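You operate a simulated robot arm through the tools that you are given. There is no shell and no other tool. Be economical: measure what you need, move in short steps, check, and stop when the job is done.

The job below is to be done with a simulated robot arm. You get a single attempt, and the scene is never put back.

TASK
One lead sits on the wrong terminal: move it as the card shows and test the fan.
Fine: The fan box's striped lug is the earth. Work with the supply off; leave the emptied clamp free. Run the fan, then switch off.
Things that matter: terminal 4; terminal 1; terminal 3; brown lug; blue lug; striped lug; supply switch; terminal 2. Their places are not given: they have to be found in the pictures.

The check looks at the end state, three seconds after you hand in, the way a careful person would. Anything else that was tipped, shoved, dropped, spilled or broken makes it a failure.

THE ROBOT
A 7-joint arm with a two-finger parallel gripper, fixed in place. Base frame: the origin is at the foot of the arm, x ahead of it, y to its left, z up; the work surface is at about z = 0.808. Units: m, rad, N and s.
With the tool pointing down near the work surface it reaches from about 0.24 to 0.68 m from the base axis. Its first joint turns from -1.152 to 1.152 rad. Payload 2.4 kg.
Tool frame: the origin (TCP) lies between the finger pads and is the grasp point; the fingertips stand 0.03 m ahead of it; z points along the fingers, y is the line along which they close. Largest opening 0.094 m; finger width 0.028, thickness 0.01; the body of the gripper, 0.05 by 0.096 m, starts 0.055 m behind the TCP.
Orientation is told as [roll, pitch, yaw] about the base's x, y, z axes, in that order, counted from this pose: with the fingers straight down and closing along the base's y, the tool's x points along the base's -x, its y along +y and its z along -z.

THE INTERFACE
- The arm moves only by the tool drive_tool. Its argument "commands" is text: rows parted by semicolons, each of 7 numbers parted by spaces: the gripper command, from -1 (fully open) to 1 (shut), values between in proportion, then the shift along the base's x, y, z in m, then the turn, a rotation vector about the base's x, y, z in rad. In form: claw tx ty tz rx ry rz; .... A call has 1 to 12 rows; each row is the pose to reach, as a shift and turn from the pose commanded when the call began. A row lasts 0.2 s, in which the tool goes at most 0.05 m and 0.15 rad; a call with a longer step from one row to the next is refused whole, and so is a gripper value outside its range. A pose out of reach is approached as far as the arm can. The call stops where the force on the tool passes 40 N (or 10 N more than at its start, if that is more) or the arm is blocked; 0.2 s more then pass. Each finger travels about 0.153 m/s and halts on what it meets, pressing with about 35 N; the grip force reading is that of the motor and also rises with nothing between the fingers. The clock runs only during rows and for 0.2 s after the last one: add rows that repeat a pose to give the fingers time. It gives the time, the measured TCP pose, the force on the tool (base axes), the opening and the grip force at its end, in the units of the frame above (readings bear some noise).
- Cameras (640 x 400 px; columns grow to the right, rows downward): "scene" is fixed at [0.0389, 0.4749, 1.447]; the picture's right is [-0.72, -0.69, 0.00], its down [-0.38, 0.40, -0.84] and it looks along [0.58, -0.60, -0.55] (base axes); focal length 313 px, centre (320, 200). "wrist" rides on the gripper at [-0.037, 0, -0.058] in the tool frame; the picture's right is [0.00, -1.00, 0.00], its down [0.97, 0.00, -0.24] and it looks along [0.24, 0.00, 0.97] (tool axes); focal length 218 px, centre (320, 200).
- snapshot(camera): a new picture of that camera. The clock stands still meanwhile.
- measure_at(camera, pixels): for up to 12 pixels [column, row] of the newest picture of that camera ("zoom" is the newest enlarged one), the place [x, y, z] in the base frame of the surface seen there, good to about 0.002 m. The clock stands still meanwhile.
- zoom(camera, box): a new picture of the part [left, top, right, bottom] of that camera's present view, enlarged. The clock stands still meanwhile.
- hand_in(): hands the job in; it is judged then, once.

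Go step by step. Measure first, check grasps and placings, and put right what went wrong. The budget is 80 turns and 54 pictures, counting those below and the enlarged ones. Unless the task says otherwise, let go and move clear before handing in, and close with one line.

The tools are called as a command line: name --argument value ..., lists and objects as JSON in quotes. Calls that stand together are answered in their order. drive_tool: Moves the arm, as the interface text tells. Its arguments: {"type":"object","properties":{"commands":{"type":"string"}},"required":["commands"]} The other tools are called the same way: snapshot (camera) takes a picture; measure_at (camera, pixels) gives the place of the surface under pixels of a picture; zoom (camera, box) takes an enlarged picture of a part of a camera's view; hand_in () hands the job in.

At the start:

```text
clock: 0.0
tool_pos: [0.3822, -0.1157, 1.2509]
tcp_rot: [-0.001, -0.001, 0.0]
wrist_force: [0.0, 0.2, 0.8]
gripper_width: 0.0942
grip_force: 0.0
```

scene: 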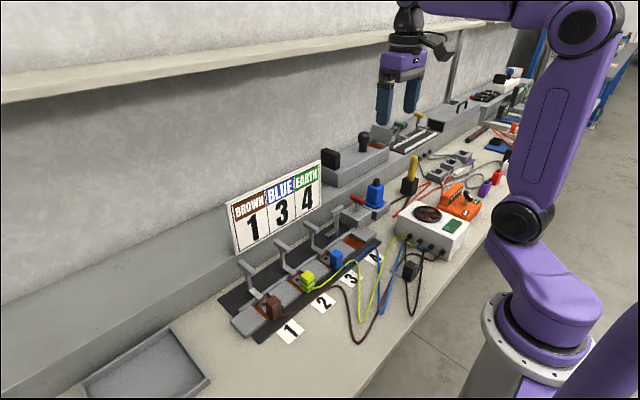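
wrist: 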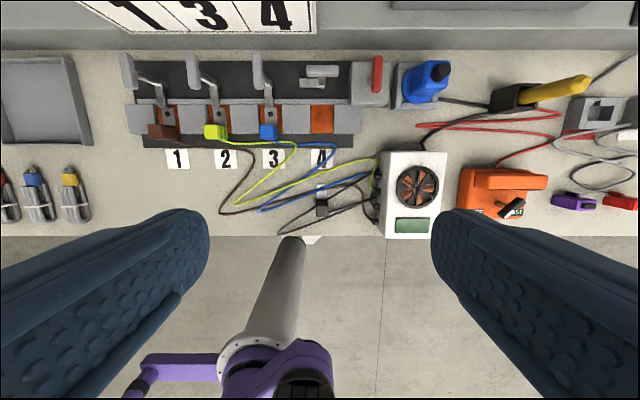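

The card reads Brown 1, Blue 3, Earth 4; the yellow-green lug seems to sit on terminal 2 (wrist ~215,131), with 4 empty. I'll zoom in on the block.

zoom --camera "wrist" --box '[110, 40, 400, 220]'

zoom --camera "scene" --box '[210, 150, 450, 350]'

```text
2.21 times, centred on (255, 130) of wrist
```

zoom: 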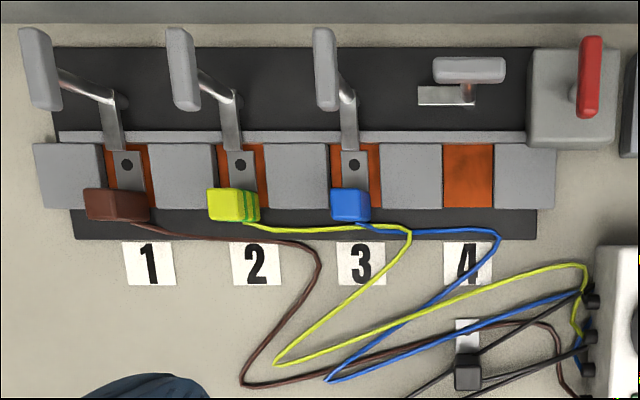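

```text
2.00 times, centred on (330, 250) of scene
```

zoom: 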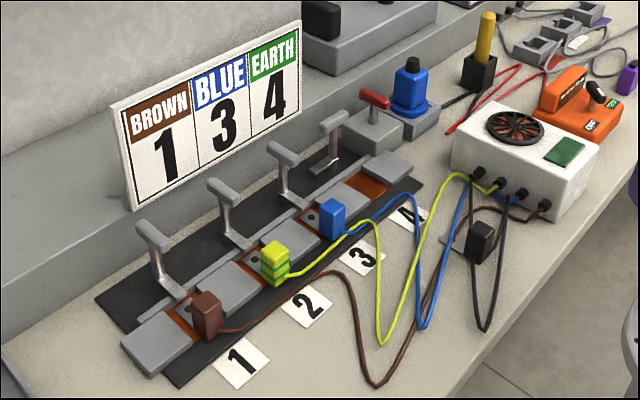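

zoom --camera "scene" --box '[310, 180, 410, 260]'

zoom --camera "scene" --box '[225, 220, 345, 340]'

zoom --camera "wrist" --box '[290, 40, 400, 170]'

```text
5.00 times, centred on (360, 220) of scene
```

zoom: 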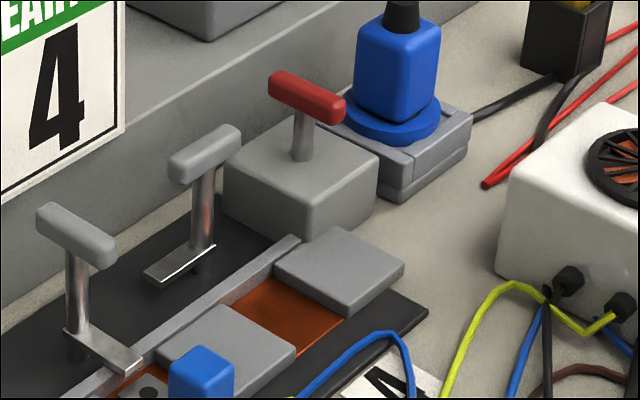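

```text
3.33 times, centred on (285, 280) of scene
```

zoom: 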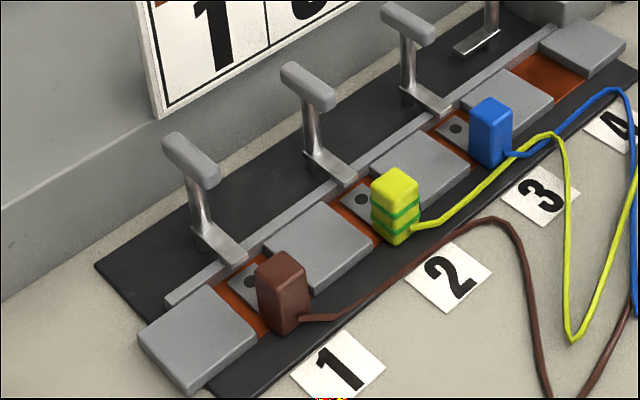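

```text
3.08 times, centred on (345, 105) of wrist
```

zoom: 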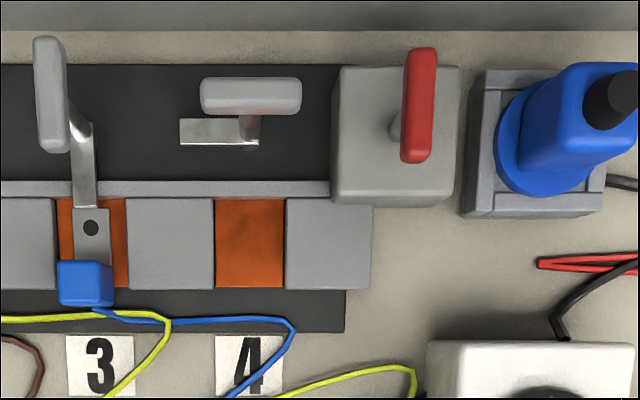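

Clamps look like swivelling T-handles: arms of 1–3 over the lugs, clamp 4 swung aside. I'll measure the parts.

measure_at --camera "zoom" --pixels '[[50, 95], [82, 200], [92, 228], [85, 285], [250, 245], [250, 96], [190, 132], [418, 105], [350, 180], [170, 240], [328, 245], [68, 265]]'

measure_at --camera "wrist" --pixels '[[127, 70], [193, 70], [258, 70], [215, 131], [268, 131], [160, 131], [418, 188], [410, 225], [430, 85], [220, 112], [320, 205], [320, 157]]'

```text
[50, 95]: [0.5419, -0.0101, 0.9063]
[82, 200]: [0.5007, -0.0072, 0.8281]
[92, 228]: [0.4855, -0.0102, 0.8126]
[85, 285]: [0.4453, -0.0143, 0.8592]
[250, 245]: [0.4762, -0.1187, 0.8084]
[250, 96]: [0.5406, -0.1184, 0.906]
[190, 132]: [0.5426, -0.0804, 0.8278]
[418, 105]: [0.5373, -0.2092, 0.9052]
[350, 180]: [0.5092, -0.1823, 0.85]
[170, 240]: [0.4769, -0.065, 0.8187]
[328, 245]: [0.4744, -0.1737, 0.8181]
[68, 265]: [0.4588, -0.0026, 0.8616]
```

```text
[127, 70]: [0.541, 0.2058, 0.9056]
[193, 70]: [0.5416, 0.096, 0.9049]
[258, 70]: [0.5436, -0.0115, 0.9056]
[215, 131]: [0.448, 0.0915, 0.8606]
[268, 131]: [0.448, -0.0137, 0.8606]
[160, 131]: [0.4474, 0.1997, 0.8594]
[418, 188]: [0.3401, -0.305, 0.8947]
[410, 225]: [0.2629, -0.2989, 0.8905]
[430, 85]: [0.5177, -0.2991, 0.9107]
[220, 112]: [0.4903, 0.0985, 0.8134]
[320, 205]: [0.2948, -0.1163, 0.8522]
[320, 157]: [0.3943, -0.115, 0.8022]
```

Terminals are at y≈0.199/0.093/−0.013/−0.118, handles at x≈0.541, z≈0.906. I'll move for a closer look at switch and clamp 4, staying high.

drive_tool --commands "-1 0.03 0 -0.03 0 0 0; -1 0.06 -0.01 -0.06 0 0 0; -1 0.09 -0.01 -0.09 0 0 0; -1 0.12 -0.02 -0.12 0 0 0; -1 0.14 -0.03 -0.15 0 0 0; -1 0.15 -0.04 -0.18 0 0 0; -1 0.15 -0.04 -0.18 0 0 0"

snapshot --camera "wrist"

zoom --camera "scene" --box '[340, 170, 480, 270]'

```text
clock: 1.6
tool_pos: [0.5322, -0.1562, 1.0707]
tcp_rot: [0.0, -0.001, 0.0]
wrist_force: [-0.7, 0.3, -0.4]
gripper_width: 0.0941
grip_force: 0.0
```

```text
46 pictures are left
```

wrist: 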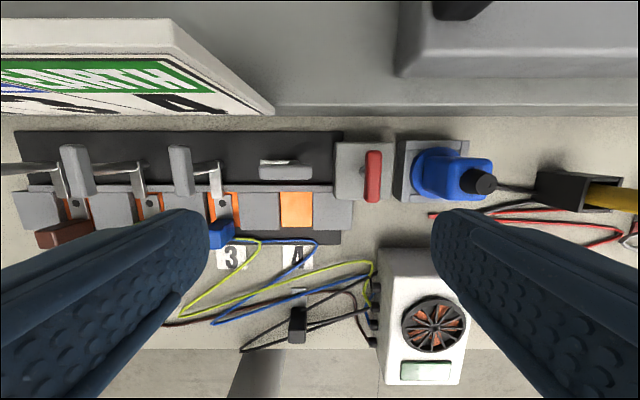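

```text
4.00 times, centred on (410, 220) of scene
```

zoom: 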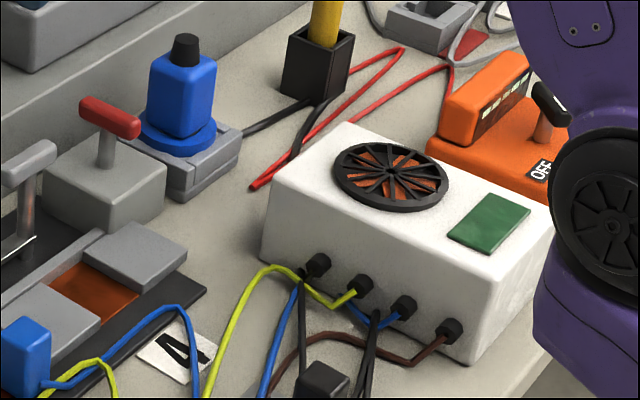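

There's an orange box with an "OFF" label and black lever (scene zoom 545,130), which is likely the supply. I'll look at it from above.

drive_tool --commands "-1 -0.03 -0.04 0 0 0 0; -1 -0.06 -0.08 0 0 0 0; -1 -0.07 -0.12 0 0 0 0; -1 -0.08 -0.16 0 0 0 0; -1 -0.09 -0.20 0 0 0 0; -1 -0.09 -0.23 0 0 0 0; -1 -0.09 -0.23 0 0 0 0"

snapshot --camera "wrist"

zoom --camera "scene" --box '[430, 120, 530, 220]'

```text
clock: 3.2
tool_pos: [0.4411, -0.3856, 1.0689]
tcp_rot: [0.002, -0.001, 0.001]
wrist_force: [1.4, 0.0, -0.5]
gripper_width: 0.0941
grip_force: 0.1
```

```text
44 pictures are left
```

wrist: 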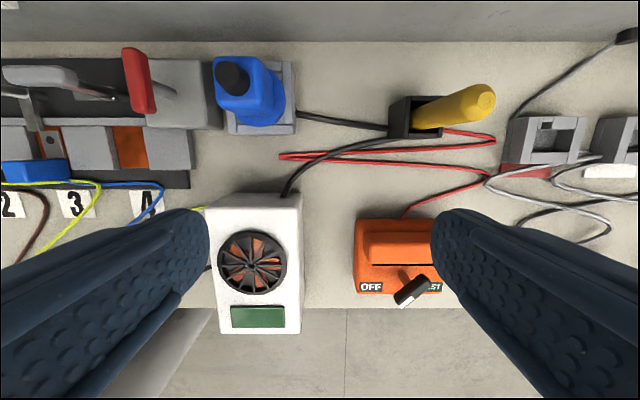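

```text
4.00 times, centred on (480, 170) of scene
```

zoom: 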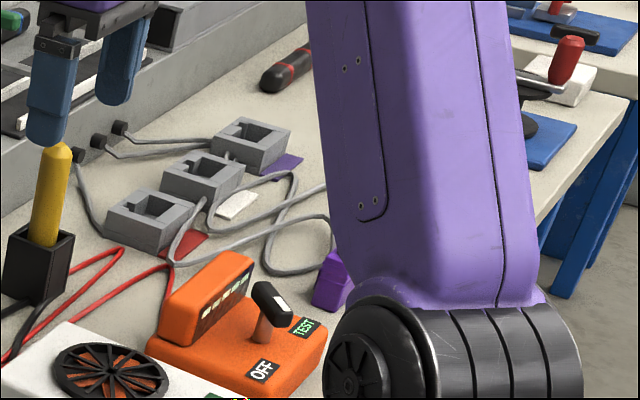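

The orange box is a tester (OFF/TEST), not obviously the supply. I'll get closer to the red T-handle box and the black piece by the fan box.

drive_tool --commands "-1 0.0 0.04 0 0 0 0; -1 0.02 0.08 -0.01 0 0 0; -1 0.04 0.12 -0.01 0 0 0; -1 0.06 0.15 -0.01 0 0 0; -1 0.06 0.17 -0.02 0 0 0; -1 0.06 0.17 -0.02 0 0 0"

zoom --camera "wrist" --box '[220, 100, 460, 250]'

zoom --camera "wrist" --box '[200, 200, 440, 350]'

zoom --camera "scene" --box '[340, 185, 390, 225]'

```text
clock: 4.6
tool_pos: [0.5029, -0.215, 1.0504]
tcp_rot: [0.0, -0.001, 0.0]
wrist_force: [-0.5, 0.5, 0.3]
gripper_width: 0.0938
grip_force: 0.1
```

```text
2.67 times, centred on (340, 175) of wrist
```

zoom: 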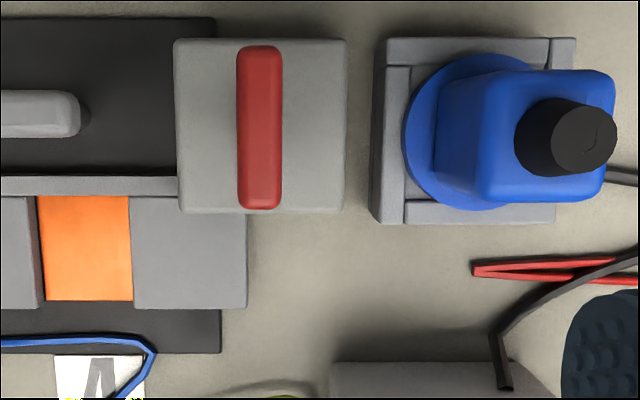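

```text
2.67 times, centred on (320, 275) of wrist
```

zoom: 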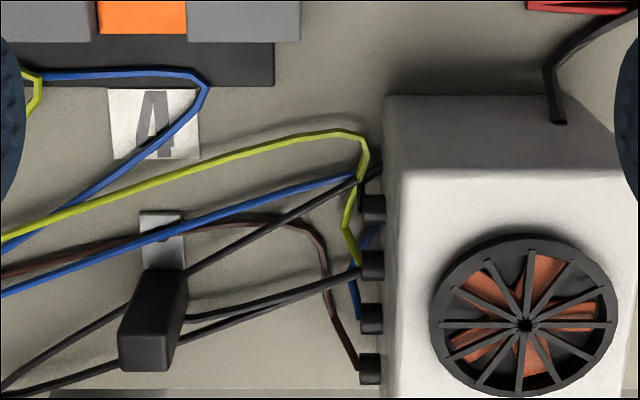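

```text
10.00 times, centred on (365, 205) of scene
```

zoom: 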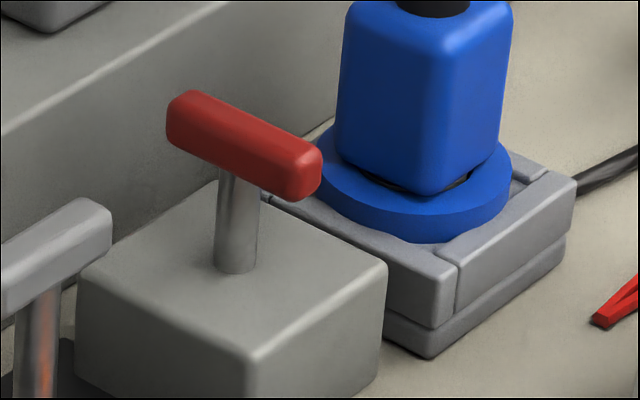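

The red T-handle box beside the rail seems to be the supply switch, unmarked. I'll see whether the fan rotor is moving by zooming it at two times.

zoom --camera "scene" --box '[395, 190, 475, 250]'

drive_tool --commands "-1 0 0.04 0 0 0 0; -1 0 0.06 0 0 0 0; -1 0 0.06 0 0 0 0"

zoom --camera "scene" --box '[395, 190, 475, 250]'

```text
6.67 times, centred on (435, 220) of scene
```

zoom: 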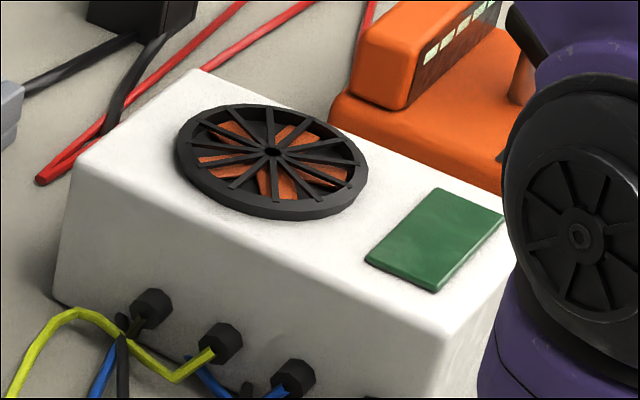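

```text
clock: 5.4
tool_pos: [0.5042, -0.1554, 1.0506]
tcp_rot: [0.0, -0.001, 0.002]
wrist_force: [0.6, 0.9, 0.6]
gripper_width: 0.0937
grip_force: 0.1
```

```text
6.67 times, centred on (435, 220) of scene
```

zoom: 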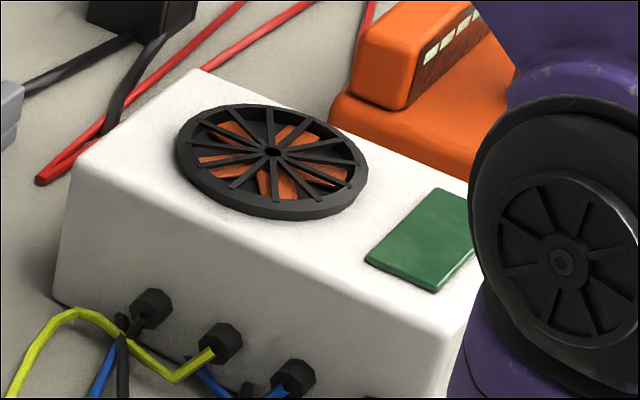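

The fan isn't running and the handle lies across the rail, so the supply is presumably off. I'll move above clamp 2 to measure its handle, and the card's clearance.

drive_tool --commands "-1 0 0.05 0 0 0 0; -1 0.0 0.10 0 0 0 0; -1 0.01 0.15 0 0 0 0; -1 0.02 0.2 0 0 0 0; -1 0.037 0.245 0 0 0 0; -1 0.037 0.2505 0 0 0 0; -1 0.037 0.2505 0 0 0 0"

snapshot --camera "wrist"

```text
refused: row 3 steps farther than a row can; nothing moved
```

```text
37 pictures are left
```

wrist: 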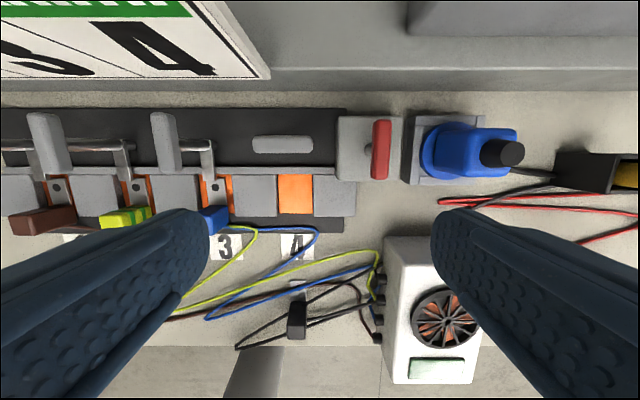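

A row was slightly too long; I'll repeat with smaller steps.

measure_at --camera "wrist" --pixels '[[377, 125], [384, 176], [256, 144], [309, 144], [150, 75], [265, 76], [195, 20], [342, 120], [398, 120], [345, 175], [297, 320], [450, 85]]'

drive_tool --commands "-1 0 0.045 0 0 0 0; -1 0.01 0.09 0 0 0 0; -1 0.02 0.135 0 0 0 0; -1 0.03 0.18 0 0 0 0; -1 0.037 0.22 0 0 0 0; -1 0.037 0.2505 0 0 0 0; -1 0.037 0.2505 0 0 0 0"

snapshot --camera "wrist"

```text
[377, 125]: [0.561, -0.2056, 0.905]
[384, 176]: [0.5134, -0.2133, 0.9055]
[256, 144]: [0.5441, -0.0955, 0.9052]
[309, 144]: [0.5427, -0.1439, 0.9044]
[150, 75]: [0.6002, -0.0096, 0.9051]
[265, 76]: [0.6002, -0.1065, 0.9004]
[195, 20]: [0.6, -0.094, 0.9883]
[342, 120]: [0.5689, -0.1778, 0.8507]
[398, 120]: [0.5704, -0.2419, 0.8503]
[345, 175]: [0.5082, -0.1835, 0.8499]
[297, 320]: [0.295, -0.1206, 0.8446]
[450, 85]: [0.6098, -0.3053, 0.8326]
```

```text
clock: 7.0
tool_pos: [0.5364, 0.0971, 1.049]
tcp_rot: [0.0, -0.002, -0.001]
wrist_force: [-0.1, -1.2, -0.3]
gripper_width: 0.0941
grip_force: 0.0
```

```text
36 pictures are left
```

wrist: 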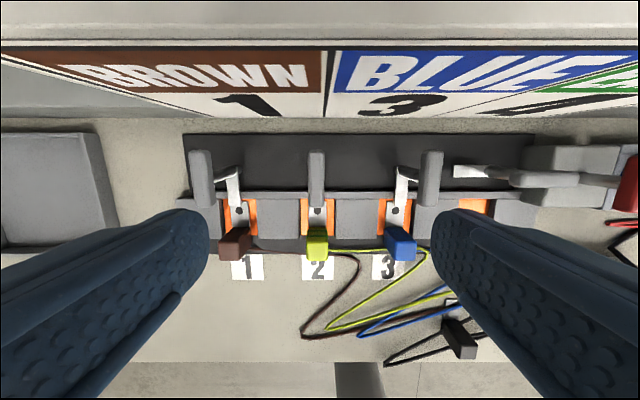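

Card stands at x=0.600, so clearance while turning is about 11 mm — fine with a part-open gripper. I'll measure handle 2 and the lug accurately.

measure_at --camera "wrist" --pixels '[[316, 153], [316, 175], [309, 165], [323, 165], [316, 232], [308, 234], [326, 234], [317, 211], [317, 245], [317, 229], [330, 60], [80, 215]]'

zoom --camera "wrist" --box '[210, 130, 430, 290]'

```text
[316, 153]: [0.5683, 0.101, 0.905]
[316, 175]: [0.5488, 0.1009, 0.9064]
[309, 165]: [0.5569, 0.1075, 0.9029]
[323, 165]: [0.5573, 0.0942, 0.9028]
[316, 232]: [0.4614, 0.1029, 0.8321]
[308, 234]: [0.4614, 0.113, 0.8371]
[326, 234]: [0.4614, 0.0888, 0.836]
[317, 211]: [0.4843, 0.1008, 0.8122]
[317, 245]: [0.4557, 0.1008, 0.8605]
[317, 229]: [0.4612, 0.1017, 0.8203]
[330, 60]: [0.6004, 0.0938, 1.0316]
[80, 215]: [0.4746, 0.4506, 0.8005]
```

```text
2.50 times, centred on (320, 210) of wrist
```

zoom: 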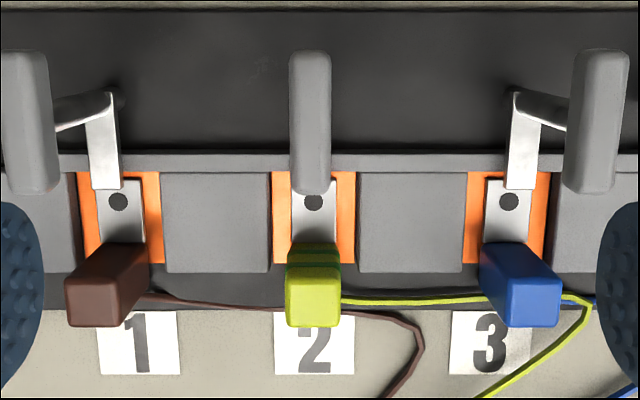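

Handle 2 is centred at about (0.543, 0.1005, 0.905), bar along x. I'll descend over it half open and grip.

drive_tool --commands "0 0.005 0.005 -0.04 0 0 0; 0 0.005 0.005 -0.08 0 0 0; 0 0.005 0.005 -0.12 0 0 0; 0 0.005 0.005 -0.147 0 0 0; 0 0.005 0.005 -0.147 0 0 0"

zoom --camera "scene" --box '[230, 180, 390, 300]'

```text
clock: 8.2
tool_pos: [0.5437, 0.0978, 0.904]
tcp_rot: [0.0, -0.001, 0.0]
wrist_force: [0.1, 0.0, -0.9]
gripper_width: 0.0472
grip_force: 0.0
```

```text
3.33 times, centred on (310, 240) of scene
```

zoom: 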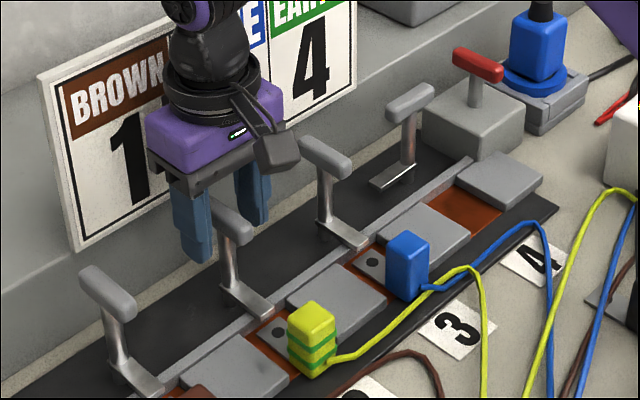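

Fingers straddle handle 2. Closing on it.

drive_tool --commands "1 0 0.002 0 0 0 0; 1 0 0.002 0 0 0 0; 1 0 0.002 0 0 0 0"

```text
clock: 9.0
tool_pos: [0.5447, 0.1013, 0.903]
tcp_rot: [0.001, -0.001, 0.0]
wrist_force: [-4.0, -6.3, -6.7]
gripper_width: 0.0205
grip_force: 45.2
```

Gripped (0.02 m bar). I'll turn it clockwise a little first to test the direction.

drive_tool --commands "1 0 0 0 0 0 -0.1; 1 0 0 0 0 0 -0.2; 1 0 0 0 0 0 -0.3; 1 0 0 0 0 0 -0.3"

zoom --camera "scene" --box '[230, 180, 390, 300]'

```text
clock: 10.0
tool_pos: [0.5438, 0.0999, 0.903]
tcp_rot: [0.0, 0.0, -0.302]
wrist_force: [4.4, -18.1, -10.2]
gripper_width: 0.0205
grip_force: 45.1
```

```text
3.33 times, centred on (310, 240) of scene
```

zoom: 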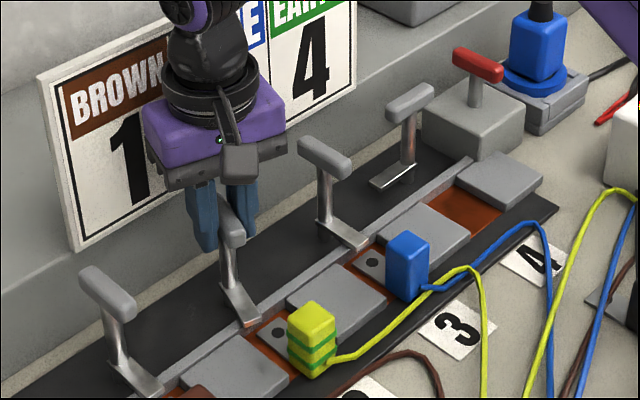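

The clamp arm is swinging aside. Continuing to 90°.

drive_tool --commands "1 0 0 0 0 0 -0.14; 1 0 0 0 0 0 -0.28; 1 0 0 0 0 0 -0.42; 1 0 0 0 0 0 -0.56; 1 0 0 0 0 0 -0.7; 1 0 0 0 0 0 -0.84; 1 0 0 0 0 0 -0.98; 1 0 0 0 0 0 -1.12; 1 0 0 0 0 0 -1.27; 1 0 0 0 0 0 -1.27"

zoom --camera "scene" --box '[230, 180, 390, 300]'

```text
clock: 12.2
tool_pos: [0.5429, 0.0992, 0.9036]
tcp_rot: [-0.005, -0.002, -1.575]
wrist_force: [-18.7, -28.7, 5.0]
gripper_width: 0.0205
grip_force: 44.8
```

```text
3.33 times, centred on (310, 240) of scene
```

zoom: 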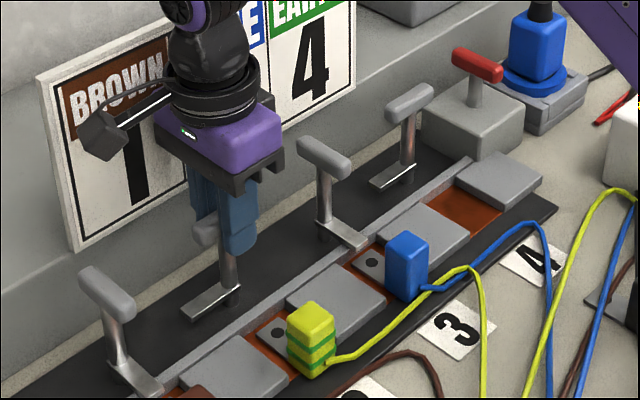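

Clamp 2 is fully open, matching clamp 4. I'll release gently, rise, and turn back.

drive_tool --commands "0.2 0 0 0 0 0 0; 0.1 0 0 0 0 0 0; 0.1 0 0 0.04 0 0 0; 0.1 0 0 0.08 0 0 0; 0.1 0 0 0.12 0 0 0; 0.1 0 0 0.15 0 0 0"

drive_tool --commands "0.1 -0.03 0 0 0 0 0.14; 0.1 -0.06 0 0 0 0 0.28; 0.1 -0.09 0 0 0 0 0.42; 0.1 -0.1 0 0 0 0 0.56; 0.1 -0.1 0 0 0 0 0.7; 0.1 -0.1 0 0 0 0 0.84; 0.1 -0.1 0 0 0 0 0.98; 0.1 -0.1 0 0 0 0 1.12; 0.1 -0.1 0 0 0 0 1.26; 0.1 -0.1 0 0 0 0 1.4; 0.1 -0.1 0 0 0 0 1.5; 0.1 -0.1 0 0 0 0 1.57"

snapshot --camera "wrist"

```text
clock: 13.6
tool_pos: [0.5436, 0.1012, 1.0539]
tcp_rot: [0.0, -0.001, -1.568]
wrist_force: [0.8, -0.1, -0.1]
gripper_width: 0.0422
grip_force: 0.0
```

```text
clock: 16.2
tool_pos: [0.4449, 0.1021, 1.0532]
tcp_rot: [0.0, -0.002, 0.003]
wrist_force: [-0.4, -0.1, -0.8]
gripper_width: 0.0424
grip_force: 0.0
```

```text
31 pictures are left
```

wrist: 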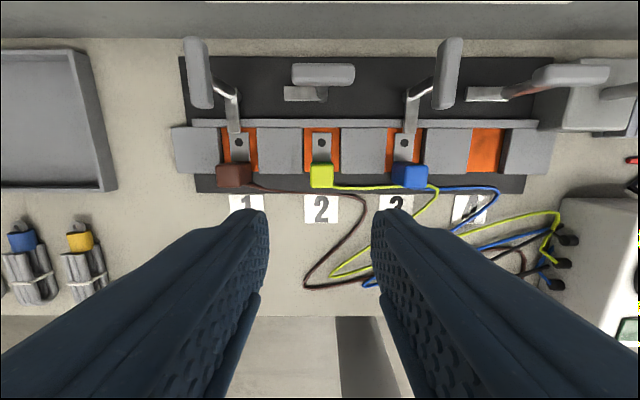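

Clamp 2 is open with the lug free. Measuring lug, blocks and terminals precisely.

measure_at --camera "wrist" --pixels '[[321, 168], [321, 185], [312, 178], [331, 178], [321, 143], [321, 158], [360, 170], [280, 170], [345, 186], [484, 150], [484, 171], [484, 190]]'

zoom --camera "wrist" --box '[280, 110, 440, 210]'

zoom --camera "scene" --box '[280, 240, 360, 300]'

```text
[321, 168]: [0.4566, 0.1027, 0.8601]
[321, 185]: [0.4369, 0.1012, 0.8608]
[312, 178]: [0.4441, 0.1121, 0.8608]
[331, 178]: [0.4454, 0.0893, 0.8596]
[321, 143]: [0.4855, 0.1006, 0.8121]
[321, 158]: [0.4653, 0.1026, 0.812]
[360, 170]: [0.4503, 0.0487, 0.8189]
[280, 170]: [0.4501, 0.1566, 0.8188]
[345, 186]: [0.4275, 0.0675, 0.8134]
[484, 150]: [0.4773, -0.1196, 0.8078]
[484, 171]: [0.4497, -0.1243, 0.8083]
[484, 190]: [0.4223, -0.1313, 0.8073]
```

```text
4.00 times, centred on (360, 160) of wrist
```

zoom: 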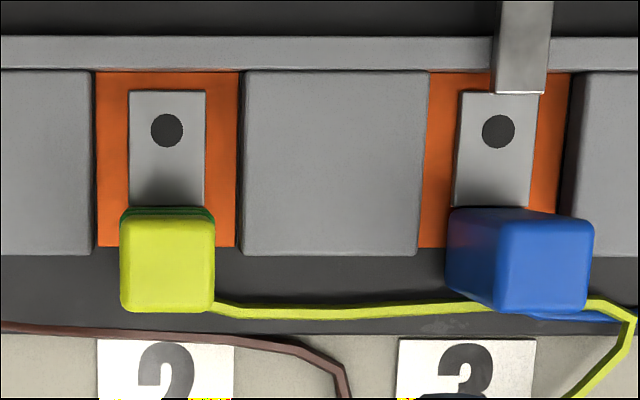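

```text
6.67 times, centred on (320, 270) of scene
```

zoom: 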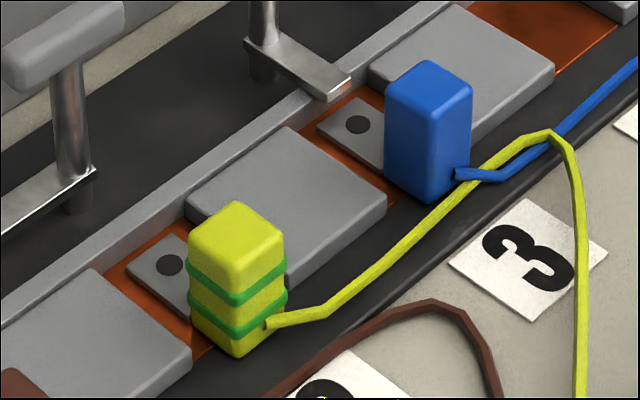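

Lug 2 is centred at (0.447, 0.101), top z=0.861; the grey blocks top out at 0.819. I'll descend with fingertips at about 0.825 and grip.

drive_tool --commands "0.1 0.002 -0.001 -0.05 0 0 0; 0.1 0.002 -0.001 -0.1 0 0 0; 0.1 0.002 -0.001 -0.14 0 0 0; 0.1 0.002 -0.001 -0.175 0 0 0; 0.1 0.002 -0.001 -0.197 0 0 0; 0.1 0.002 -0.001 -0.197 0 0 0; 0.7 0.002 -0.001 -0.197 0 0 0; 1 0.002 -0.001 -0.197 0 0 0; 1 0.002 -0.001 -0.197 0 0 0"

zoom --camera "scene" --box '[260, 220, 360, 300]'

```text
clock: 18.2
tool_pos: [0.4474, 0.1007, 0.8562]
tcp_rot: [0.002, -0.001, 0.001]
wrist_force: [0.3, 0.4, 0.8]
gripper_width: 0.0314
grip_force: 34.8
```

```text
5.00 times, centred on (310, 260) of scene
```

zoom: 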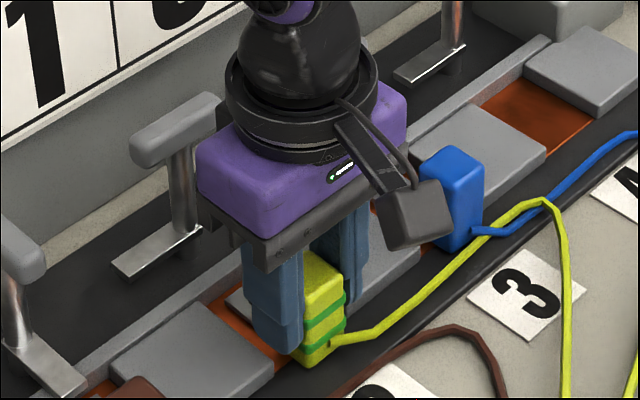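

Grip force 35 N at width 0.031, so it's held. Lifting straight up.

drive_tool --commands "1 0 0 0 0 0 0; 1 0 0 0.01 0 0 0; 1 0 0 0.03 0 0 0; 1 0 0 0.06 0 0 0; 1 0 0 0.09 0 0 0; 1 0 0 0.09 0 0 0"

snapshot --camera "scene"

snapshot --camera "wrist"

```text
clock: 19.6
tool_pos: [0.4449, 0.1021, 0.9487]
tcp_rot: [0.0, -0.001, 0.0]
wrist_force: [-0.3, 0.5, -0.2]
gripper_width: 0.0314
grip_force: 35.5
```

```text
27 pictures are left
```

scene: 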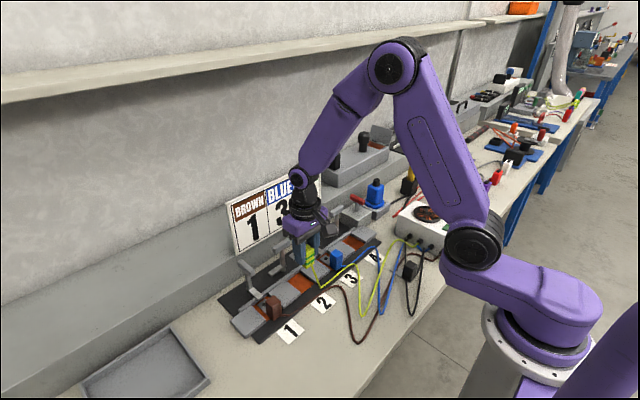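

```text
26 pictures are left
```

wrist: 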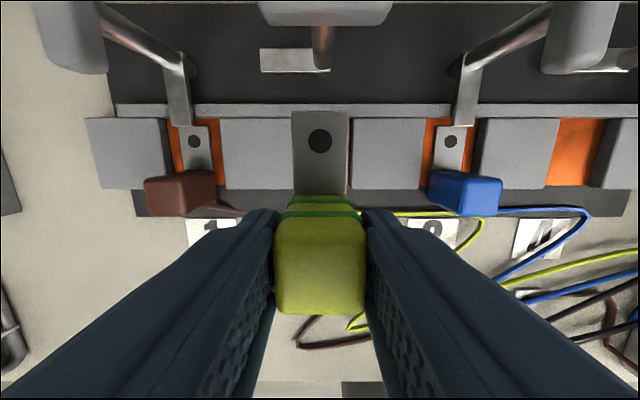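

The striped lug is lifted with its tongue forward. Carrying it over to terminal 4.

drive_tool --commands "1 0 -0.03 0 0 0 0; 1 0 -0.06 0 0 0 0; 1 0 -0.09 0 0 0 0; 1 0 -0.12 0 0 0 0; 1 0 -0.15 0 0 0 0; 1 0 -0.18 0 0 0 0; 1 0 -0.205 0 0 0 0; 1 0 -0.221 0 0 0 0; 1 0 -0.221 0 0 0 0; 1 0 -0.221 0 0 0 0"

snapshot --camera "wrist"

zoom --camera "scene" --box '[220, 170, 460, 330]'

```text
clock: 21.8
tool_pos: [0.4448, -0.1202, 0.9462]
tcp_rot: [-0.001, 0.0, 0.0]
wrist_force: [-0.4, -0.2, 0.3]
gripper_width: 0.0312
grip_force: 34.9
```

```text
25 pictures are left
```

wrist: 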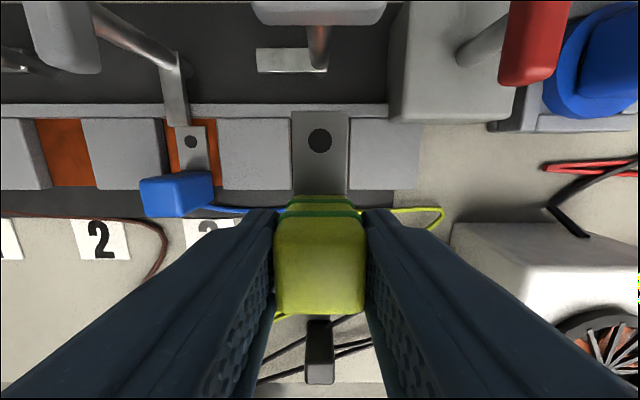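

```text
2.50 times, centred on (340, 250) of scene
```

zoom: 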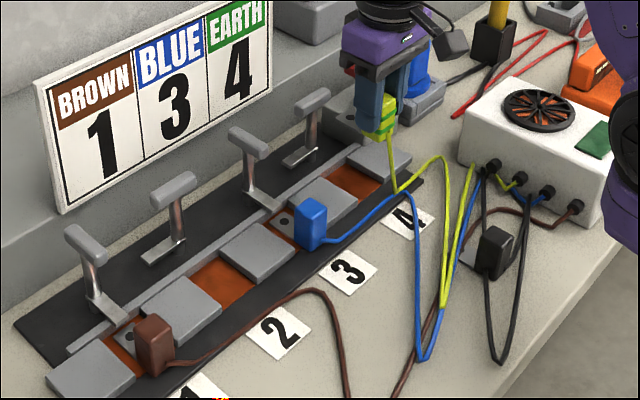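

Hovering over terminal 4. Check the gap edges and the tongue.

measure_at --camera "wrist" --pixels '[[288, 150], [355, 150], [294, 170], [346, 170], [320, 118], [320, 300], [220, 150], [416, 150], [320, 160]]'

```text
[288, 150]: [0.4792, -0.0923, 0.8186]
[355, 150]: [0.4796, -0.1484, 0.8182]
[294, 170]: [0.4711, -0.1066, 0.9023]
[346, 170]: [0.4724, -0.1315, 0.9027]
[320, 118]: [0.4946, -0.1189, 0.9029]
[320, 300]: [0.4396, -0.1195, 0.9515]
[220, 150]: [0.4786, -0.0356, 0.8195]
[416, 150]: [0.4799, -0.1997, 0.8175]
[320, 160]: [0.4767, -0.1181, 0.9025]
```

Aligned (tongue centred at y=−0.119, gap centre −0.12). Lowering by 0.09 m.

drive_tool --commands "1 0.001 -0.0005 -0.03 0 0 0; 1 0.001 -0.0005 -0.06 0 0 0; 1 0.001 -0.0005 -0.075 0 0 0; 1 0.001 -0.0005 -0.084 0 0 0; 1 0.001 -0.0005 -0.089 0 0 0; 1 0.001 -0.0005 -0.09 0 0 0; 1 0.001 -0.0005 -0.09 0 0 0"

zoom --camera "scene" --box '[310, 190, 430, 270]'

```text
clock: 23.4
tool_pos: [0.4461, -0.1207, 0.8575]
tcp_rot: [0.0, -0.003, 0.0]
wrist_force: [-4.2, -0.3, 12.8]
gripper_width: 0.0311
grip_force: 35.0
```

```text
5.00 times, centred on (370, 230) of scene
```

zoom: 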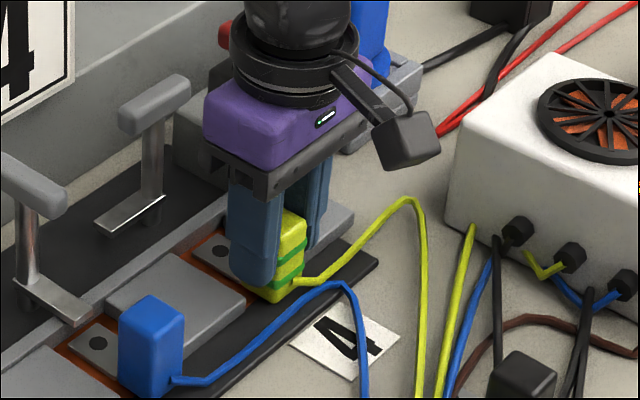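

Contact force 13 N upward: it's seated. Release and rise.

drive_tool --commands "0.25 0 0 0.001 0 0 0; 0.1 0 0 0.001 0 0 0; 0.1 0 0 0.001 0 0 0; 0.1 0 0 0.03 0 0 0; 0.1 0 0 0.07 0 0 0; 0.1 0 0 0.11 0 0 0; 0.1 0 0 0.15 0 0 0; 0.1 0 0 0.195 0 0 0; 0.1 0 0 0.195 0 0 0"

snapshot --camera "wrist"

```text
clock: 25.4
tool_pos: [0.4476, -0.1218, 1.0538]
tcp_rot: [0.002, -0.001, 0.001]
wrist_force: [0.3, 0.7, -0.2]
gripper_width: 0.0421
grip_force: 0.0
```

```text
22 pictures are left
```

wrist: 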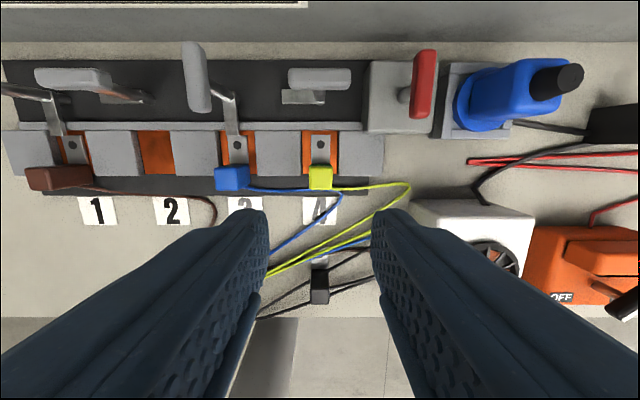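

The lug sits in slot 4. Checking its place before clamping.

measure_at --camera "wrist" --pixels '[[321, 145], [321, 170], [311, 180], [331, 180], [291, 78], [349, 78], [320, 71], [320, 87], [425, 52], [420, 110]]'

```text
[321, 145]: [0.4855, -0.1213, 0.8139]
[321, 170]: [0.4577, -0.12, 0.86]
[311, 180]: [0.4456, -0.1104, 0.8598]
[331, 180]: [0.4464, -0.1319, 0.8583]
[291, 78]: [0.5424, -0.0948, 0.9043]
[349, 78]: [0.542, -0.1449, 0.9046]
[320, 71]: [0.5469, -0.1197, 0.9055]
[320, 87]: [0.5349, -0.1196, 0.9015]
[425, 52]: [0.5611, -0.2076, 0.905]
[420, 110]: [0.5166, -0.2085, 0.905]
```

Lug placement matches the original geometry. Now turn to yaw −90° above handle 4.

drive_tool --commands "0.1 0 0 0 0 0 -0.14; 0.1 0 0 0 0 0 -0.28; 0.1 0.0 0 0 0 0 -0.42; 0.1 0.02 0 0 0 0 -0.56; 0.1 0.04 0 0 0 0 -0.7; 0.1 0.06 0 0 0 0 -0.84; 0.1 0.08 0.001 0 0 0 -0.98; 0.1 0.096 0.001 0 0 0 -1.12; 0.1 0.096 0.001 0 0 0 -1.26; 0.1 0.096 0.001 0 0 0 -1.4; 0.1 0.096 0.001 0 0 0 -1.5; 0.1 0.096 0.001 0 0 0 -1.57"

drive_tool --commands "0.1 0 0 -0.04 0 0 0; 0.1 0 0 -0.08 0 0 0; 0.1 0 0 -0.12 0 0 0; 0.1 0 0 -0.15 0 0 0; 0.1 0 0 -0.15 0 0 0"

zoom --camera "scene" --box '[290, 170, 410, 260]'

```text
clock: 28.0
tool_pos: [0.5434, -0.12, 1.0514]
tcp_rot: [0.0, -0.002, -1.572]
wrist_force: [-0.5, -0.3, -0.4]
gripper_width: 0.0422
grip_force: 0.1
```

```text
clock: 29.2
tool_pos: [0.545, -0.1204, 0.9015]
tcp_rot: [0.001, -0.003, -1.568]
wrist_force: [-0.3, 0.0, -0.1]
gripper_width: 0.0422
grip_force: 0.1
```

```text
4.44 times, centred on (350, 215) of scene
```

zoom: 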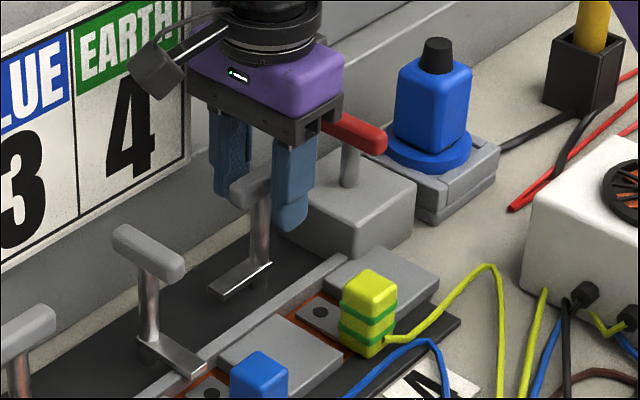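

Fingers straddle handle 4's bar. Close on it, then turn +90°.

drive_tool --commands "1 0 0 0 0 0 0; 1 0 0 0 0 0 0; 1 0 0 0 0 0 0"

drive_tool --commands "1 0 0 0 0 0 0.14; 1 0 0 0 0 0 0.28; 1 0 0 0 0 0 0.42; 1 0 0 0 0 0 0.56; 1 0 0 0 0 0 0.7; 1 0 0 0 0 0 0.84; 1 0 0 0 0 0 0.98; 1 0 0 0 0 0 1.12; 1 0 0 0 0 0 1.26; 1 0 0 0 0 0 1.4; 1 0 0 0 0 0 1.54; 1 0 0 0 0 0 1.57"

zoom --camera "scene" --box '[290, 170, 410, 260]'

```text
clock: 30.0
tool_pos: [0.543, -0.1208, 0.9016]
tcp_rot: [-0.003, -0.002, -1.57]
wrist_force: [-14.1, 1.4, 2.6]
gripper_width: 0.0202
grip_force: 44.7
```

```text
clock: 32.6
tool_pos: [0.5433, -0.1198, 0.9018]
tcp_rot: [0.002, 0.0, 0.002]
wrist_force: [2.1, -4.0, -29.2]
gripper_width: 0.0204
grip_force: 44.8
```

```text
4.44 times, centred on (350, 215) of scene
```

zoom: 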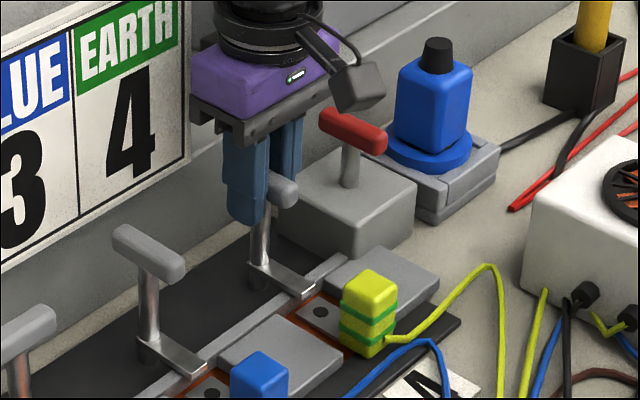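

Clamp 4 is now closed like the others. Release, rise, and look.

drive_tool --commands "0.3 0 0 0 0 0 0; 0.1 0 0 0 0 0 0; 0.1 0 0 0 0 0 0; 0.1 0 0 0.04 0 0 0; 0.1 0 0 0.08 0 0 0; 0.1 -0.03 0 0.12 0 0 0; 0.1 -0.06 -0.03 0.15 0 0 0; 0.1 -0.06 -0.06 0.15 0 0 0; 0.1 -0.06 -0.06 0.15 0 0 0"

snapshot --camera "wrist"

zoom --camera "scene" --box '[310, 180, 470, 280]'

```text
refused: row 7 steps farther than a row can; nothing moved
```

```text
19 pictures are left
```

wrist: 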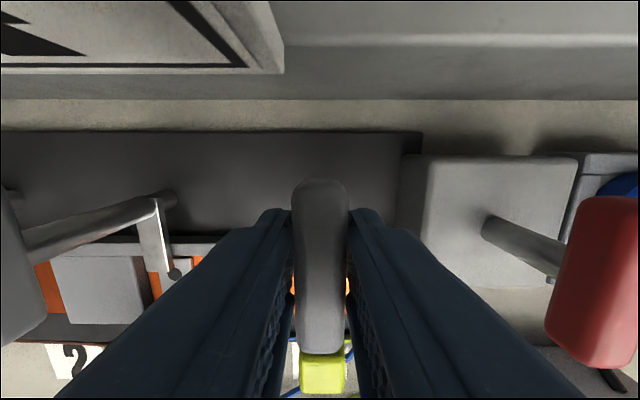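

```text
4.00 times, centred on (390, 230) of scene
```

zoom: 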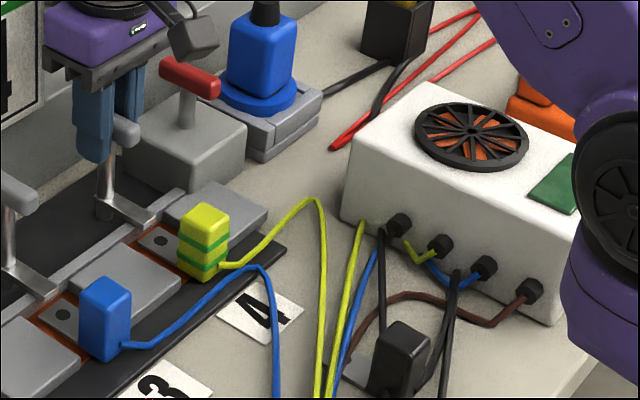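

Refused for a long step; repeat with shorter steps.

drive_tool --commands "0.3 0 0 0 0 0 0; 0.1 0 0 0 0 0 0; 0.1 0 0 0 0 0 0; 0.1 0 0 0.04 0 0 0; 0.1 0 0 0.08 0 0 0; 0.1 0 0 0.12 0 0 0; 0.1 -0.01 -0.03 0.15 0 0 0; 0.1 -0.02 -0.06 0.15 0 0 0; 0.1 -0.02 -0.09 0.15 0 0 0; 0.1 -0.02 -0.09 0.15 0 0 0"

snapshot --camera "wrist"

```text
clock: 34.8
tool_pos: [0.5223, -0.2117, 1.0532]
tcp_rot: [0.0, -0.001, 0.001]
wrist_force: [0.4, 0.0, 0.4]
gripper_width: 0.0423
grip_force: 0.0
```

```text
17 pictures are left
```

wrist: 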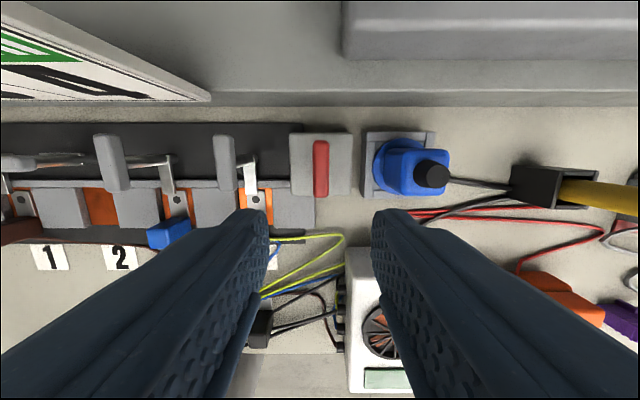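

measure_at --camera "wrist" --pixels '[[320, 143], [320, 192], [314, 168], [327, 168], [434, 173], [415, 170], [294, 160], [349, 160], [425, 145]]'

zoom --camera "wrist" --box '[270, 110, 460, 230]'

```text
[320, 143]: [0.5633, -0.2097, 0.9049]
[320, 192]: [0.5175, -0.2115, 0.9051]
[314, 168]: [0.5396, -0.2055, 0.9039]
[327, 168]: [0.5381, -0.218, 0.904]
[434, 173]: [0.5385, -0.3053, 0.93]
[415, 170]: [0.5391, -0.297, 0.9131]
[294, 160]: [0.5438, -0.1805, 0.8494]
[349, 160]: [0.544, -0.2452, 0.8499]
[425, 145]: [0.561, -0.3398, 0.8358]
```

```text
3.33 times, centred on (365, 170) of wrist
```

zoom: 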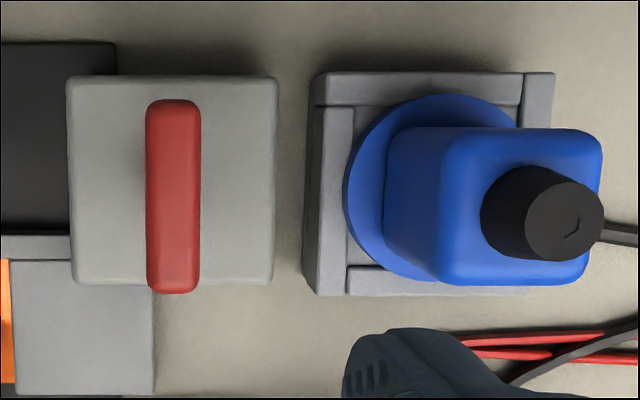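

Red handle centre (0.5405, −0.211), top z 0.905. Descend, grip.

drive_tool --commands "0.1 0.018 0.0005 -0.04 0 0 0; 0.1 0.018 0.0005 -0.08 0 0 0; 0.1 0.018 0.0005 -0.12 0 0 0; 0.1 0.018 0.0005 -0.15 0 0 0; 0.1 0.018 0.0005 -0.15 0 0 0; 1 0.018 0.0005 -0.15 0 0 0; 1 0.018 0.0005 -0.15 0 0 0; 1 0.018 0.0005 -0.15 0 0 0"

drive_tool --commands "1 0 0 0 0 0 -0.07; 1 0 0 0 0 0 -0.14; 1 0 0 0 0 0 -0.14"

zoom --camera "scene" --box '[320, 165, 420, 235]'

```text
clock: 36.6
tool_pos: [0.54, -0.2123, 0.9026]
tcp_rot: [0.001, -0.001, -0.001]
wrist_force: [3.1, -12.7, -12.9]
gripper_width: 0.0205
grip_force: 45.4
```

```text
clock: 37.4
tool_pos: [0.5396, -0.2128, 0.9024]
tcp_rot: [-0.001, -0.001, -0.143]
wrist_force: [-2.0, -22.1, -9.6]
gripper_width: 0.0204
grip_force: 44.8
```

```text
5.71 times, centred on (370, 200) of scene
```

zoom: 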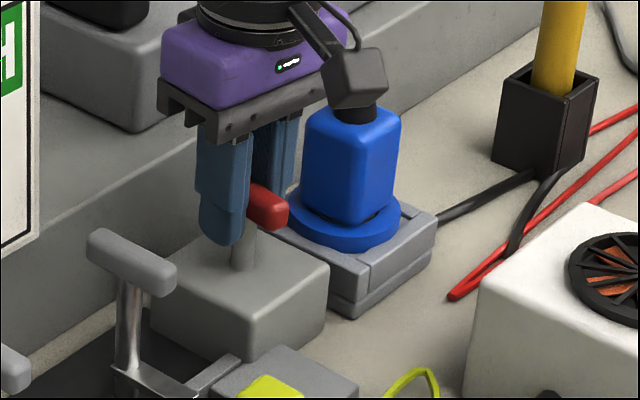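

The handle seems to follow; force is moderate. I'll continue clockwise a bit further and check.

drive_tool --commands "1 0 0.001 0 0 0 -0.12; 1 0 0.002 0 0 0 -0.24; 1 0 0.002 0 0 0 -0.36; 1 0 0.002 0 0 0 -0.36"

zoom --camera "scene" --box '[320, 165, 480, 265]'

```text
clock: 38.4
tool_pos: [0.5395, -0.2128, 0.9011]
tcp_rot: [-0.002, -0.005, -0.509]
wrist_force: [3.8, -31.4, 1.2]
gripper_width: 0.0204
grip_force: 44.6
```

```text
4.00 times, centred on (400, 215) of scene
```

zoom: 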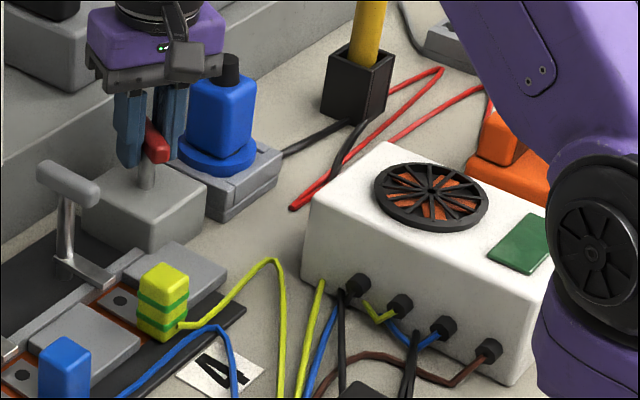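

It turns freely. I'll back off the side-load (−y 3 mm) and continue to 90°.

drive_tool --commands "1 0 -0.003 0 0 0 -0.12; 1 0 -0.003 0 0 0 -0.24; 1 0 -0.003 0 0 0 -0.36; 1 0 -0.003 0 0 0 -0.48; 1 0 -0.003 0 0 0 -0.6; 1 0 -0.003 0 0 0 -0.72; 1 0 -0.003 0 0 0 -0.84; 1 0 -0.003 0 0 0 -0.96; 1 0 -0.003 0 0 0 -1.07; 1 0 -0.003 0 0 0 -1.07; 1 0 -0.003 0 0 0 -1.07"

zoom --camera "scene" --box '[320, 165, 480, 265]'

```text
clock: 40.2
tool_pos: [0.5383, -0.2151, 0.9019]
tcp_rot: [-0.006, 0.001, -1.447]
wrist_force: [-6.0, 0.6, 6.6]
gripper_width: 0.0206
grip_force: 44.6
stopped in row 9: the force on the tool passed its limit (the readings are from after the stop); the commanded pose is now the measured one
```

```text
4.00 times, centred on (400, 215) of scene
```

zoom: 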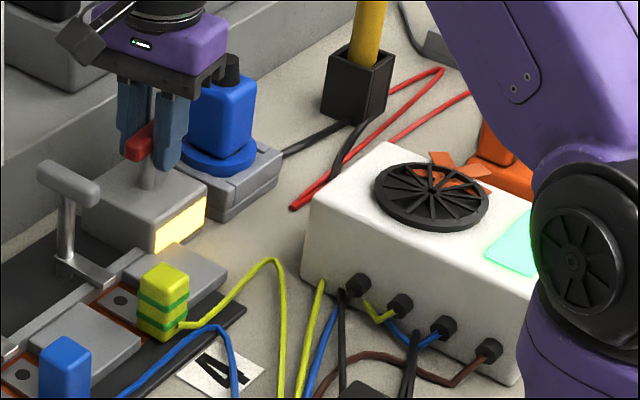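

Supply is on: lamp lit, fan's panel green. Letting it run a second and looking at the rotor, which looks odd at (455,170).

drive_tool --commands "1 0 0 0 0 0 0; 1 0 0 0 0 0 0; 1 0 0 0 0 0 0; 1 0 0 0 0 0 0; 1 0 0 0 0 0 0; 1 0 0 0 0 0 0"

zoom --camera "scene" --box '[395, 180, 475, 240]'

```text
clock: 41.6
tool_pos: [0.5379, -0.2147, 0.9022]
tcp_rot: [-0.007, 0.0, -1.448]
wrist_force: [-14.1, 0.4, 16.2]
gripper_width: 0.0205
grip_force: 44.6
```

```text
6.67 times, centred on (435, 210) of scene
```

zoom: 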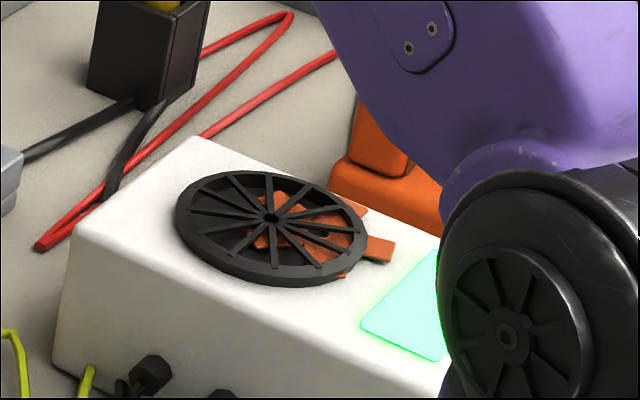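

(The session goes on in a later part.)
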